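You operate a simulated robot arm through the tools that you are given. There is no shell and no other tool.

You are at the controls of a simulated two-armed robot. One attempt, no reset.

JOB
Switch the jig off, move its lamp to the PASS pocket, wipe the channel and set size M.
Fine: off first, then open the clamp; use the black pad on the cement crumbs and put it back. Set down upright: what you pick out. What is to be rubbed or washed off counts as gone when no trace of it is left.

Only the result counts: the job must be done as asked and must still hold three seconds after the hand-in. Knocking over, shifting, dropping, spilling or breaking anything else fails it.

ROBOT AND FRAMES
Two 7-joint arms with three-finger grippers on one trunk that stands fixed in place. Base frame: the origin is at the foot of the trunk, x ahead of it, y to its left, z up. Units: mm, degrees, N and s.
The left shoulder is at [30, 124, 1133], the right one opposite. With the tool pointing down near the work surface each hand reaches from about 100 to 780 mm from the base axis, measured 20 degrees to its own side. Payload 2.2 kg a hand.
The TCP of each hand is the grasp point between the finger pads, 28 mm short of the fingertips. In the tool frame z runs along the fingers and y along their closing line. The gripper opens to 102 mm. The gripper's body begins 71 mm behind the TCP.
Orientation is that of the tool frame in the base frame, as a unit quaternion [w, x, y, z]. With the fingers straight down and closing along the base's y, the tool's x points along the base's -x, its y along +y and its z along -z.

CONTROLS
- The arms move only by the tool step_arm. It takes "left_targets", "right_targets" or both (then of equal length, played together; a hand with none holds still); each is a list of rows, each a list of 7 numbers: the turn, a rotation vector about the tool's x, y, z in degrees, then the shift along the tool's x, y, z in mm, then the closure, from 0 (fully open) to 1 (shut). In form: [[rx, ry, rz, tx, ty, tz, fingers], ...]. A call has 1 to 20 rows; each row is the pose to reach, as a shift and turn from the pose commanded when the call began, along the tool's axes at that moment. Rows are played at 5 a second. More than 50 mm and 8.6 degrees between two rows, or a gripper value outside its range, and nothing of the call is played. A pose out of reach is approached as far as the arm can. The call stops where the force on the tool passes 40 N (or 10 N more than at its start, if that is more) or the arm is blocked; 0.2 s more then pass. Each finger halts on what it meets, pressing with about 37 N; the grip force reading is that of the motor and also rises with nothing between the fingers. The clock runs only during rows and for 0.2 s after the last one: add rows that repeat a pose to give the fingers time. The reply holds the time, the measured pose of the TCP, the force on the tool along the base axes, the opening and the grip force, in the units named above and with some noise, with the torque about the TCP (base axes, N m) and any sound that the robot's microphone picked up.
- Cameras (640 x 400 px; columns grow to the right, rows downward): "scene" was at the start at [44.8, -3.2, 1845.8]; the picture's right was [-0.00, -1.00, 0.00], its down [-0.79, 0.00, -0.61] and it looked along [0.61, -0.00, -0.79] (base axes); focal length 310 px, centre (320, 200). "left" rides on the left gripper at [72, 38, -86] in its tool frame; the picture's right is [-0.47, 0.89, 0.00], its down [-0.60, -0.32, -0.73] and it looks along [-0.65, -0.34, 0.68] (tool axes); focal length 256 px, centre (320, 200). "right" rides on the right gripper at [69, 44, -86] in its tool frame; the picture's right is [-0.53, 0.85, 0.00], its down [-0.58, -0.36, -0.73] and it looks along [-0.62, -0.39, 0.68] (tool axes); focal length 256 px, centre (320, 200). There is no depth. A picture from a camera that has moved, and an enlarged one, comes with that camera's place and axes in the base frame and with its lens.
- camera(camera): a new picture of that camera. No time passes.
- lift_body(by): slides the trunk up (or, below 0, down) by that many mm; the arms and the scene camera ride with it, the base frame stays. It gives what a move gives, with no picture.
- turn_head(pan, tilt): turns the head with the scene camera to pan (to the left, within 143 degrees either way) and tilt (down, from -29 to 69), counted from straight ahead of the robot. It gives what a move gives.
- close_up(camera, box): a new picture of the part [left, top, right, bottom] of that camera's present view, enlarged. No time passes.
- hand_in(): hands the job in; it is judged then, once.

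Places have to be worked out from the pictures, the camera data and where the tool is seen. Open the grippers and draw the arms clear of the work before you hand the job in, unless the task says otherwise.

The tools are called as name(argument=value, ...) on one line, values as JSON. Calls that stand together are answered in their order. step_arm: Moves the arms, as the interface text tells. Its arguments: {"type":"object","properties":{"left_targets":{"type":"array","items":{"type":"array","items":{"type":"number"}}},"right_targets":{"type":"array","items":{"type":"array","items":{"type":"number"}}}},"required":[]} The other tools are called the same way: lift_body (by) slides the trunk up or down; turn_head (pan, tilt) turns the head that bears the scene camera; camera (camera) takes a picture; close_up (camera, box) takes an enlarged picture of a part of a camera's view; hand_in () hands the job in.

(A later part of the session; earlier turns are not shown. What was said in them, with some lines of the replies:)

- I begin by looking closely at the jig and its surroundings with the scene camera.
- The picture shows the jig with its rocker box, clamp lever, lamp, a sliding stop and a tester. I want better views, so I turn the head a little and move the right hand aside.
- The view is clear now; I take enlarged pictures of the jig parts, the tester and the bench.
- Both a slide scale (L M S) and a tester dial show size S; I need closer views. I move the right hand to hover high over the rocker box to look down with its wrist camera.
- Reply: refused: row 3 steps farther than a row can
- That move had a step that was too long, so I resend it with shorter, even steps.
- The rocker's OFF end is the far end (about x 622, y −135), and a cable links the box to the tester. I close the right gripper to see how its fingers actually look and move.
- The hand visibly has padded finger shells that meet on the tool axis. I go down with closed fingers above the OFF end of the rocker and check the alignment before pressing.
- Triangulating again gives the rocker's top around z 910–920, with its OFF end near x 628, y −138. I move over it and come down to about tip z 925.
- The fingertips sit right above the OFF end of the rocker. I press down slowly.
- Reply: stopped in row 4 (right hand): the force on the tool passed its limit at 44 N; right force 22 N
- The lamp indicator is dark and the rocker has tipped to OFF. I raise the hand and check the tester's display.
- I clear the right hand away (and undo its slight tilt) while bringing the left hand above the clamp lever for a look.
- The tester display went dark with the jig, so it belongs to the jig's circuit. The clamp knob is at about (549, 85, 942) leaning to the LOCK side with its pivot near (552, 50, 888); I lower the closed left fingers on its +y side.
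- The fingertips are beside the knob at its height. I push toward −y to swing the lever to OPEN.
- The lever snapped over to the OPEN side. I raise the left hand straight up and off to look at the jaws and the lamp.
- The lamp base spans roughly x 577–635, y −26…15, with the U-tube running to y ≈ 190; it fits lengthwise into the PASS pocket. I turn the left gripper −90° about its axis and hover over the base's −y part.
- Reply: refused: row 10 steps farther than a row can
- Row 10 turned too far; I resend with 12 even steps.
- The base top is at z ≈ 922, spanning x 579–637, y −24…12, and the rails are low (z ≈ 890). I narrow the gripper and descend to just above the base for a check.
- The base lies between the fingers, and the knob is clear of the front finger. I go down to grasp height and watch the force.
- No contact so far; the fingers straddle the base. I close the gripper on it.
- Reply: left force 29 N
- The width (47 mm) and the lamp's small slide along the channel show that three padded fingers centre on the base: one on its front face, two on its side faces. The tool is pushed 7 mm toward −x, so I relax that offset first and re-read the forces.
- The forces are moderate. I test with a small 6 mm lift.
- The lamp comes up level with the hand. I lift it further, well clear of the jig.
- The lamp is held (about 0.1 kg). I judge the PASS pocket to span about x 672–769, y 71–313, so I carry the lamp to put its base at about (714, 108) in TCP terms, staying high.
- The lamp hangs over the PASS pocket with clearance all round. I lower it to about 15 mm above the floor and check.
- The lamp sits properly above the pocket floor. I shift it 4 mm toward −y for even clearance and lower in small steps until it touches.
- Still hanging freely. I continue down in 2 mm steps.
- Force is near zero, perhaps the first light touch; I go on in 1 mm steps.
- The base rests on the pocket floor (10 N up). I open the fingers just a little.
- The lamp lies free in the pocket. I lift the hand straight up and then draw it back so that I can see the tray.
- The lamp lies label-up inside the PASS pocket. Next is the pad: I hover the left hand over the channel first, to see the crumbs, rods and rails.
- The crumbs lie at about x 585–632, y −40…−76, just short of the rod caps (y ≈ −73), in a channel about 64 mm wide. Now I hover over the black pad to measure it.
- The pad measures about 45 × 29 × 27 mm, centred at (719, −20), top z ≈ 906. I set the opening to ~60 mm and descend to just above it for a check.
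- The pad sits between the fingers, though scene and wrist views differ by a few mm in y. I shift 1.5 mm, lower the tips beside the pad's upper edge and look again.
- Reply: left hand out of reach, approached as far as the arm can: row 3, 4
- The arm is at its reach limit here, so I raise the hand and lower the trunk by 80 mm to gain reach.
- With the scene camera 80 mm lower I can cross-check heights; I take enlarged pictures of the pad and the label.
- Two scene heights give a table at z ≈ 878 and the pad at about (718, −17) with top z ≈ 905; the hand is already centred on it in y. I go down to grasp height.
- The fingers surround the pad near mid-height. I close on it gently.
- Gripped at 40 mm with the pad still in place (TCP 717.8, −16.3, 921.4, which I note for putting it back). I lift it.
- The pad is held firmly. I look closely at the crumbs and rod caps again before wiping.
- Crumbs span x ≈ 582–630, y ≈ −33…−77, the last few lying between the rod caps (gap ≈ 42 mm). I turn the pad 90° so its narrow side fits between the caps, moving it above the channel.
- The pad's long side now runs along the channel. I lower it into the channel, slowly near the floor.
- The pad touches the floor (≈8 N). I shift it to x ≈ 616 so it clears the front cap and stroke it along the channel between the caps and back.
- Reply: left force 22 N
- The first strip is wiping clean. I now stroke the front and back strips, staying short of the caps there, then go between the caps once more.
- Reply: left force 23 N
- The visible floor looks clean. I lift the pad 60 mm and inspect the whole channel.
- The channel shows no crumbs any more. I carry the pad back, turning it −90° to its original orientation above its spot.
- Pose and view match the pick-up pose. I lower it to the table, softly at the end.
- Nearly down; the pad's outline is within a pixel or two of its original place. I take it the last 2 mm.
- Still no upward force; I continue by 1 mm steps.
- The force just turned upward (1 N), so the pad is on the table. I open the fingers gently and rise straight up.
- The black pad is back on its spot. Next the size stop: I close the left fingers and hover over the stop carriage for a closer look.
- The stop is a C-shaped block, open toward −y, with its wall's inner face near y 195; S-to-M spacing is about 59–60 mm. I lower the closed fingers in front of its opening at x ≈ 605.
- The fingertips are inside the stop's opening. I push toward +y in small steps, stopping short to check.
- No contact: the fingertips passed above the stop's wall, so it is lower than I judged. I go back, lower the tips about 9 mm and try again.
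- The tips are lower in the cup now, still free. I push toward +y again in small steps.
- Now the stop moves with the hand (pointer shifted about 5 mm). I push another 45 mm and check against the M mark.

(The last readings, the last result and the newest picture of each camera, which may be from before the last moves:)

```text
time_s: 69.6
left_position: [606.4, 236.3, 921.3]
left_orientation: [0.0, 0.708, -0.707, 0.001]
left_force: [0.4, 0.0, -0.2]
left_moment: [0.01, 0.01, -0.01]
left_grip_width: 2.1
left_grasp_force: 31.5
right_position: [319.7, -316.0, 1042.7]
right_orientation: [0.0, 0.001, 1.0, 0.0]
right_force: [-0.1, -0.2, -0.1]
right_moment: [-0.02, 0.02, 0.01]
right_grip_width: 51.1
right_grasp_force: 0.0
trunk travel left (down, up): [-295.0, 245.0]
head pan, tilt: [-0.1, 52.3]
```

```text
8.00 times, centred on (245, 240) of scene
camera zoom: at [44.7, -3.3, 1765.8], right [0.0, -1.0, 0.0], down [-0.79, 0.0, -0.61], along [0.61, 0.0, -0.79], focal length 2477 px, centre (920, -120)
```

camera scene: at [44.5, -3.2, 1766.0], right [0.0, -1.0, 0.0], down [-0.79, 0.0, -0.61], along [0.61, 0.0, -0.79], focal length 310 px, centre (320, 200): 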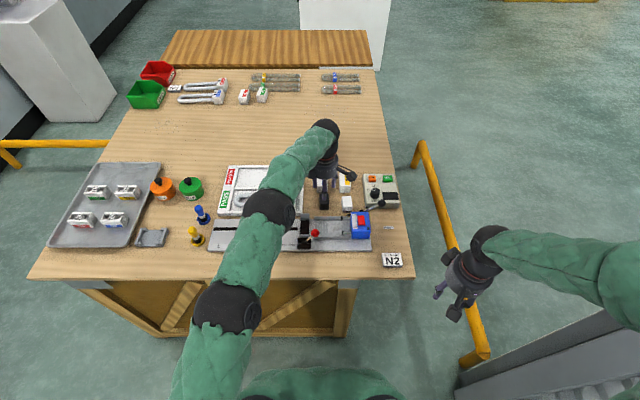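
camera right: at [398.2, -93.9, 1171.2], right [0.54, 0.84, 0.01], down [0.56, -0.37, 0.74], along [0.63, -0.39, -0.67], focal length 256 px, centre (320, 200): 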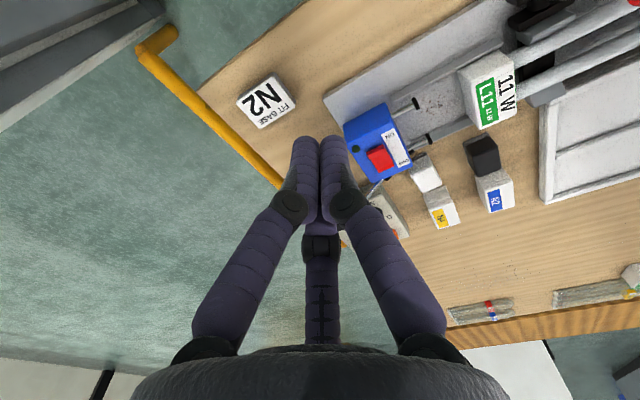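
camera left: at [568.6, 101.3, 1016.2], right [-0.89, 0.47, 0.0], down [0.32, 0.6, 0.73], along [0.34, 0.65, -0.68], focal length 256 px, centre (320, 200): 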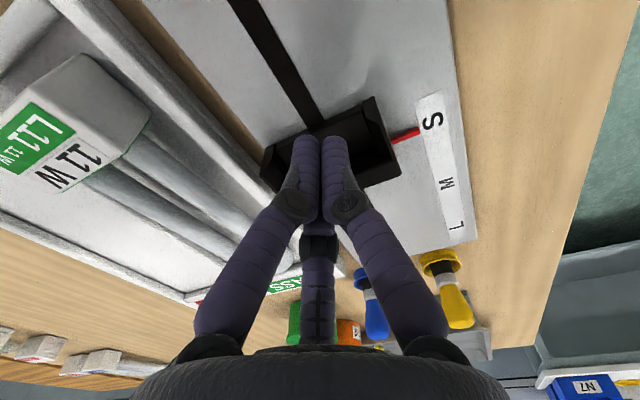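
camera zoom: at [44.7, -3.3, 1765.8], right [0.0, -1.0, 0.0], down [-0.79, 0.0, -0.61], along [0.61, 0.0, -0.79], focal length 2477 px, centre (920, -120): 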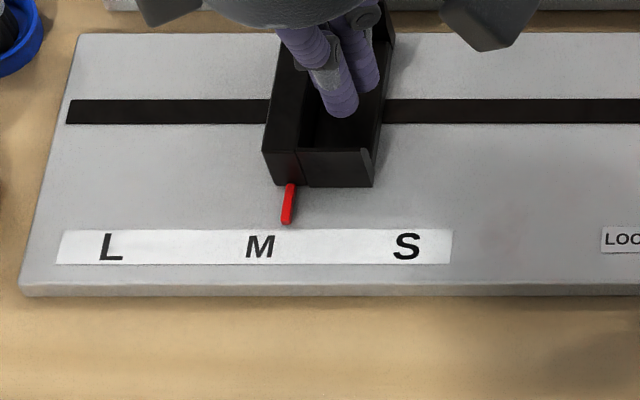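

The pointer is about 9 mm short of M. I push the rest.

step_arm(left_targets=[[0, 0, 0, -4, 0, 0, 1], [0, 0, 0, -7, 0, 0, 1], [0, 0, 0, -9, 0, 0, 1], [0, 0, 0, -9, 0, 0, 1]])

close_up(camera="scene", box=[205, 215, 285, 265])

```text
time_s: 70.6
left_position: [606.0, 246.9, 922.5]
left_orientation: [0.0, -0.707, 0.708, 0.0]
left_force: [0.2, 0.4, 1.0]
left_moment: [0.03, 0.03, 0.06]
left_grip_width: 2.1
left_grasp_force: 31.6
right_position: [319.6, -316.2, 1044.4]
right_orientation: [-0.001, 0.001, 1.0, 0.0]
right_force: [-0.8, -0.2, -0.3]
right_moment: [0.06, 0.01, -0.01]
right_grip_width: 51.4
right_grasp_force: 0.0
trunk travel left (down, up): [-295.0, 245.0]
head pan, tilt: [-0.1, 52.3]
```

```text
8.00 times, centred on (245, 240) of scene
camera zoom: at [44.7, -3.2, 1765.8], right [0.0, -1.0, 0.0], down [-0.79, 0.0, -0.61], along [0.61, 0.0, -0.79], focal length 2477 px, centre (920, -120)
```

zoom: 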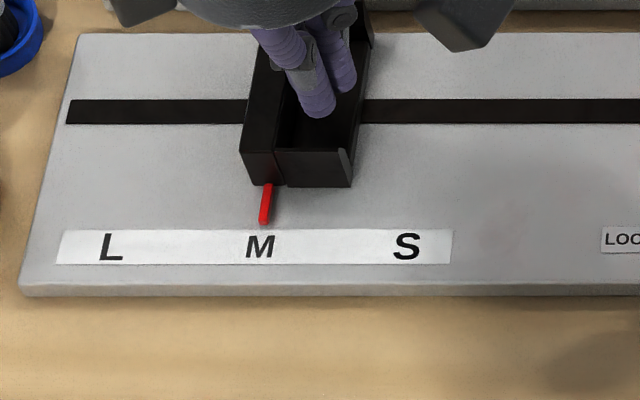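

The pointer lines up with M (within about 1 mm). I back the fingers off, rise out of the stop and clear the view.

step_arm(left_targets=[[0, 0, 0, 4, 0, 0, 1], [0, 0, 0, 9, 0, 0, 1], [0, 0, 0, 9, 0, -15, 1], [0, 0, 0, 9, 0, -50, 1], [0, 0, 0, 9, 0, -95, 1], [0, 0, 0, -30, 10, -130, 1], [0, 0, 0, -70, 10, -150, 1]])

close_up(camera="scene", box=[205, 215, 285, 265])

camera(camera="scene")

close_up(camera="scene", box=[350, 165, 410, 203])

```text
refused: row 6 steps farther than a row can; nothing moved
```

```text
8.00 times, centred on (245, 240) of scene
camera zoom: at [44.7, -3.2, 1765.8], right [0.0, -1.0, 0.0], down [-0.79, 0.0, -0.61], along [0.61, 0.0, -0.79], focal length 2477 px, centre (920, -120)
```

zoom: 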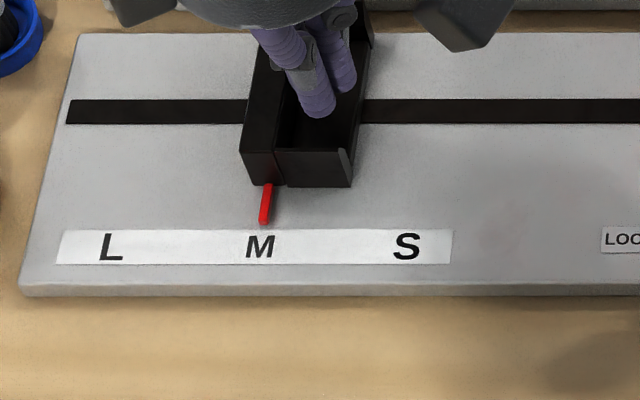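

```text
taken
camera scene: at [44.7, -3.2, 1765.8], right [0.0, -1.0, 0.0], down [-0.79, 0.0, -0.61], along [0.61, 0.0, -0.79], focal length 310 px, centre (320, 200)
```

scene: 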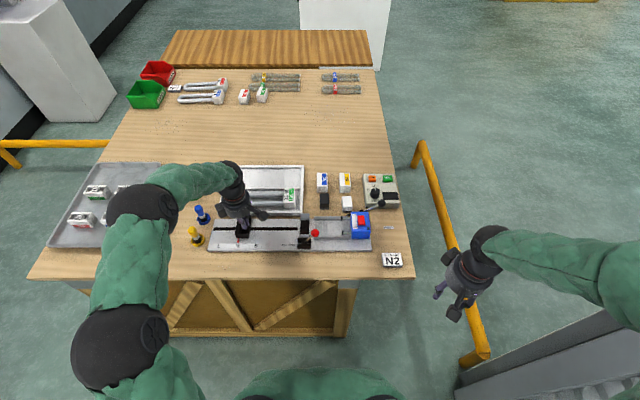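

```text
10.53 times, centred on (380, 184) of scene
camera zoom: at [44.7, -3.2, 1765.8], right [0.0, -1.0, 0.0], down [-0.79, 0.0, -0.61], along [0.61, 0.0, -0.79], focal length 3259 px, centre (-312, 368)
```

zoom: 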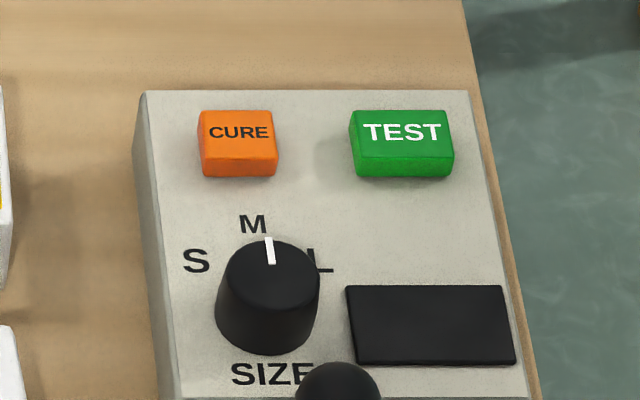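

The tester's SIZE knob has turned to M along with the stop, so the two are linked and size M is set. I resend the retreat with shorter steps.

step_arm(left_targets=[[0, 0, 0, 4, 0, 0, 1], [0, 0, 0, 9, 0, 0, 1], [0, 0, 0, 9, 0, -15, 1], [0, 0, 0, 9, 0, -50, 1], [0, 0, 0, 9, 0, -95, 1], [0, 0, 0, -15, 10, -125, 1], [0, 0, 0, -50, 10, -145, 0.8], [0, 0, 0, -90, 10, -150, 0.5]])

close_up(camera="scene", box=[205, 215, 285, 265])

camera(camera="scene")

close_up(camera="scene", box=[295, 165, 405, 255])

close_up(camera="scene", box=[210, 160, 310, 223])

```text
time_s: 72.4
left_position: [593.5, 335.0, 1072.0]
left_orientation: [0.001, 0.707, -0.707, 0.0]
left_force: [0.2, 0.0, -0.1]
left_moment: [0.01, -0.03, -0.01]
left_grip_width: 51.2
left_grasp_force: 0.1
right_position: [319.3, -315.6, 1043.3]
right_orientation: [0.0, 0.001, 1.0, 0.001]
right_force: [-1.4, -0.3, 0.1]
right_moment: [-0.03, -0.01, -0.01]
right_grip_width: 50.8
right_grasp_force: 0.1
trunk travel left (down, up): [-295.0, 245.0]
head pan, tilt: [-0.1, 52.3]
```

```text
8.00 times, centred on (245, 240) of scene
camera zoom: at [44.5, -1.7, 1765.8], right [0.0, -1.0, 0.0], down [-0.79, 0.0, -0.61], along [0.61, 0.0, -0.79], focal length 2477 px, centre (920, -120)
```

zoom: 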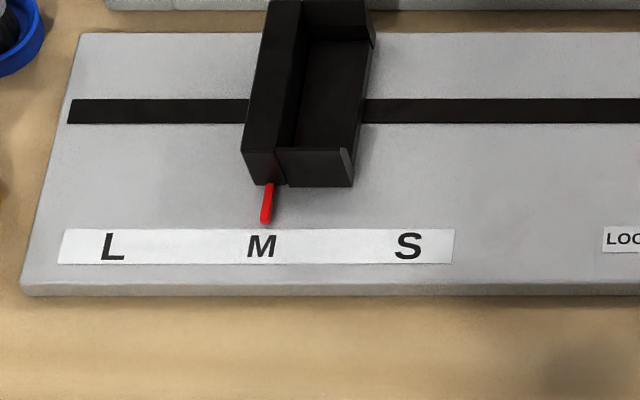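

```text
taken
camera scene: at [44.5, -1.7, 1765.8], right [0.0, -1.0, 0.0], down [-0.79, 0.0, -0.61], along [0.61, 0.0, -0.79], focal length 310 px, centre (320, 200)
```

scene: 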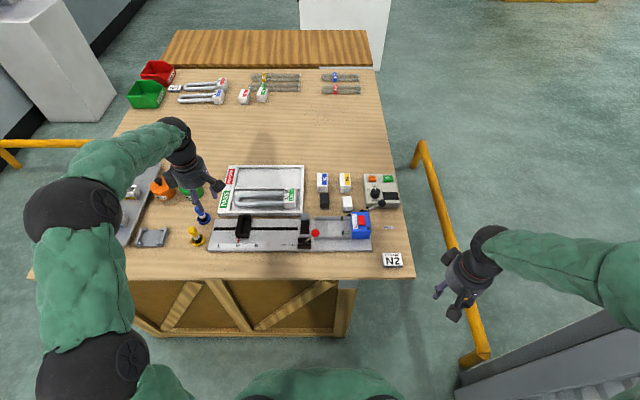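

```text
4.44 times, centred on (350, 210) of scene
camera zoom: at [44.5, -1.7, 1765.8], right [0.0, -1.0, 0.0], down [-0.79, 0.0, -0.61], along [0.61, 0.0, -0.79], focal length 1376 px, centre (187, 156)
```

zoom: 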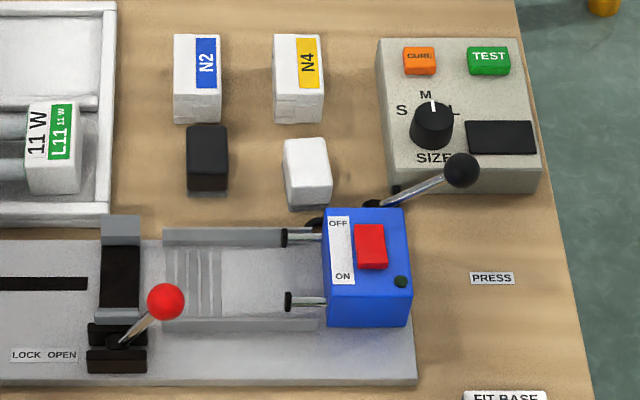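

```text
6.35 times, centred on (260, 192) of scene
camera zoom: at [44.5, -1.7, 1765.8], right [0.0, -1.0, 0.0], down [-0.79, 0.0, -0.61], along [0.61, 0.0, -0.79], focal length 1966 px, centre (701, 254)
```

zoom: 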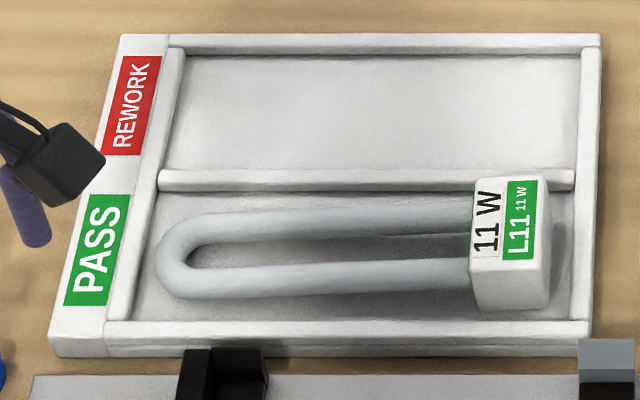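

Everything looks right from the scene camera. As a last check for crumbs hidden behind the rods, I bring the left wrist camera over the channel at a safe height.

step_arm(left_targets=[[0, 0, 0, 46, -1, -5, 0.5], [0, 0, 0, 92, -2, -10, 0.5], [0, 0, 0, 138, -4, -15, 0.5], [0, 0, 0, 184, -5, -15, 0.5], [0, 0, 0, 230, -6, -15, 0.5], [0, 0, 0, 276, -8, -15, 0.5], [0, 0, 0, 322, -9, -15, 0.5], [0, 0, 0, 368, -11, -15, 0.3], [0, 0, 0, 410, -12, -15, 0.3], [0, 0, 0, 410, -12, -15, 0.3]])

camera(camera="left")

close_up(camera="left", box=[220, 0, 420, 125])

```text
time_s: 74.6
left_position: [608.2, -74.5, 1085.4]
left_orientation: [0.0, 0.708, -0.707, 0.0]
left_force: [0.1, -0.3, -0.6]
left_moment: [-0.02, -0.01, 0.0]
left_grip_width: 71.3
left_grasp_force: 0.1
right_position: [319.1, -315.7, 1043.3]
right_orientation: [0.0, 0.001, 1.0, 0.0]
right_force: [-0.6, -0.1, -0.1]
right_moment: [0.04, -0.05, 0.01]
right_grip_width: 50.9
right_grasp_force: 0.0
trunk travel left (down, up): [-295.0, 245.0]
head pan, tilt: [-0.1, 52.3]
```

```text
taken
camera left: at [569.5, -146.7, 1171.7], right [-0.89, 0.46, 0.0], down [0.32, 0.6, 0.73], along [0.34, 0.65, -0.68], focal length 256 px, centre (320, 200)
```

left: 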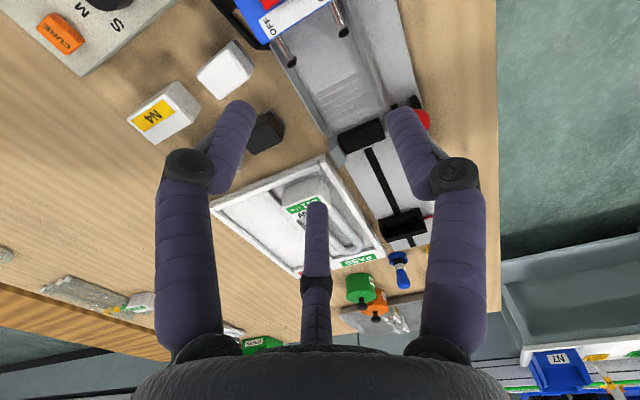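

```text
3.20 times, centred on (320, 62) of left
camera zoom: at [569.5, -146.7, 1171.7], right [-0.89, 0.46, 0.0], down [0.32, 0.6, 0.73], along [0.34, 0.65, -0.68], focal length 819 px, centre (320, 640)
```

zoom: 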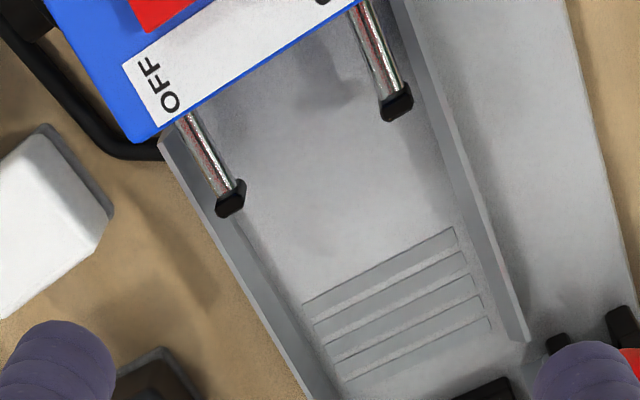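

The channel is spotless, including around the rods. I draw the left hand back clear of the bench work and open both grippers.

step_arm(left_targets=[[0, 0, 0, -20, 10, -30, 0.2], [0, 0, 0, -60, 20, -45, 0], [0, 0, 0, -100, 35, -55, 0], [0, 0, 0, -140, 50, -60, 0], [0, 0, 0, -180, 70, -60, 0], [0, 0, 0, -220, 90, -60, 0], [0, 0, 0, -260, 110, -60, 0], [0, 0, 0, -300, 130, -60, 0], [0, 0, 0, -340, 150, -60, 0], [0, 0, 0, -380, 170, -60, 0]], right_targets=[[0, 0, 0, 0, 0, -5, 0.3], [0, 0, 0, 0, 0, -10, 0], [0, 0, 0, 0, 0, -15, 0], [0, 0, 0, 0, 0, -20, 0], [0, 0, 0, 0, 0, -20, 0], [0, 0, 0, 0, 0, -20, 0], [0, 0, 0, 0, 0, -20, 0], [0, 0, 0, 0, 0, -20, 0], [0, 0, 0, 0, 0, -20, 0], [0, 0, 0, 0, 0, -20, 0]])

camera(camera="scene")

close_up(camera="scene", box=[200, 155, 410, 275])

```text
time_s: 76.8
left_position: [435.5, 309.4, 1145.0]
left_orientation: [0.0, -0.706, 0.708, 0.0]
left_force: [-0.2, 0.9, 0.5]
left_moment: [0.01, 0.01, 0.03]
left_grip_width: 102.1
left_grasp_force: 0.1
right_position: [319.3, -316.4, 1062.9]
right_orientation: [-0.001, 0.001, 1.0, 0.0]
right_force: [-0.1, 0.4, 0.2]
right_moment: [-0.02, 0.0, -0.01]
right_grip_width: 102.1
right_grasp_force: 0.0
trunk travel left (down, up): [-295.0, 245.0]
head pan, tilt: [-0.1, 52.3]
```

```text
taken
camera scene: at [43.5, -2.2, 1765.9], right [0.0, -1.0, 0.0], down [-0.79, 0.0, -0.61], along [0.61, 0.0, -0.79], focal length 310 px, centre (320, 200)
```

scene: 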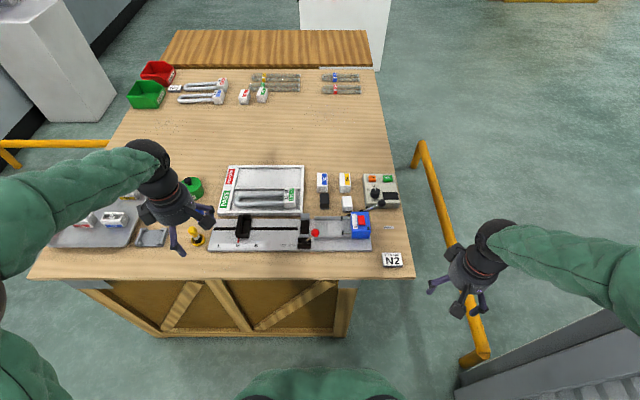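

```text
3.05 times, centred on (305, 215) of scene
camera zoom: at [43.5, -2.2, 1765.9], right [0.0, -1.0, 0.0], down [-0.79, 0.0, -0.61], along [0.61, 0.0, -0.79], focal length 944 px, centre (366, 154)
```

zoom: 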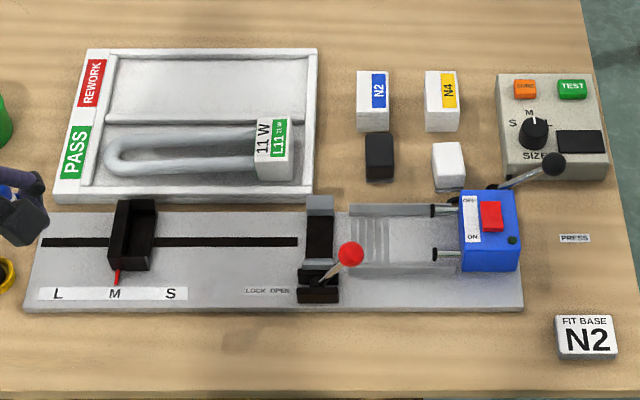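

The pictures show the jig off, the clamp open, the lamp in the PASS pocket, the channel clean, the pad back in place and size M on both stop and dial. The arms are clear with the grippers open, so I hand in.

hand_in()

```text
The job is handed in.
```

I handed the job in, and every step looked complete in the final pictures. I haven't had a verdict back.

- **Off:** I pressed the rocker to OFF first. The indicator light and the tester display both went dark.
- **Clamp:** I then swung the lever over to OPEN.
- **Lamp:** It lies label-up in the PASS pocket, clear of the tray walls. It slid about 11 mm along the channel when I gripped it, before I lifted it out.
- **Channel:** I wiped it with the black pad. No crumbs show from the scene camera or from a wrist-camera check around the rods.
- **Pad:** It is back on its original spot in its original orientation.
- **Size:** I pushed the stop until its pointer was on M, within about 1 mm. The tester's SIZE dial turned to M with it, so the two are linked.

I saw nothing else on the bench moved or knocked over. Both grippers are open and the arms are clear of the work.
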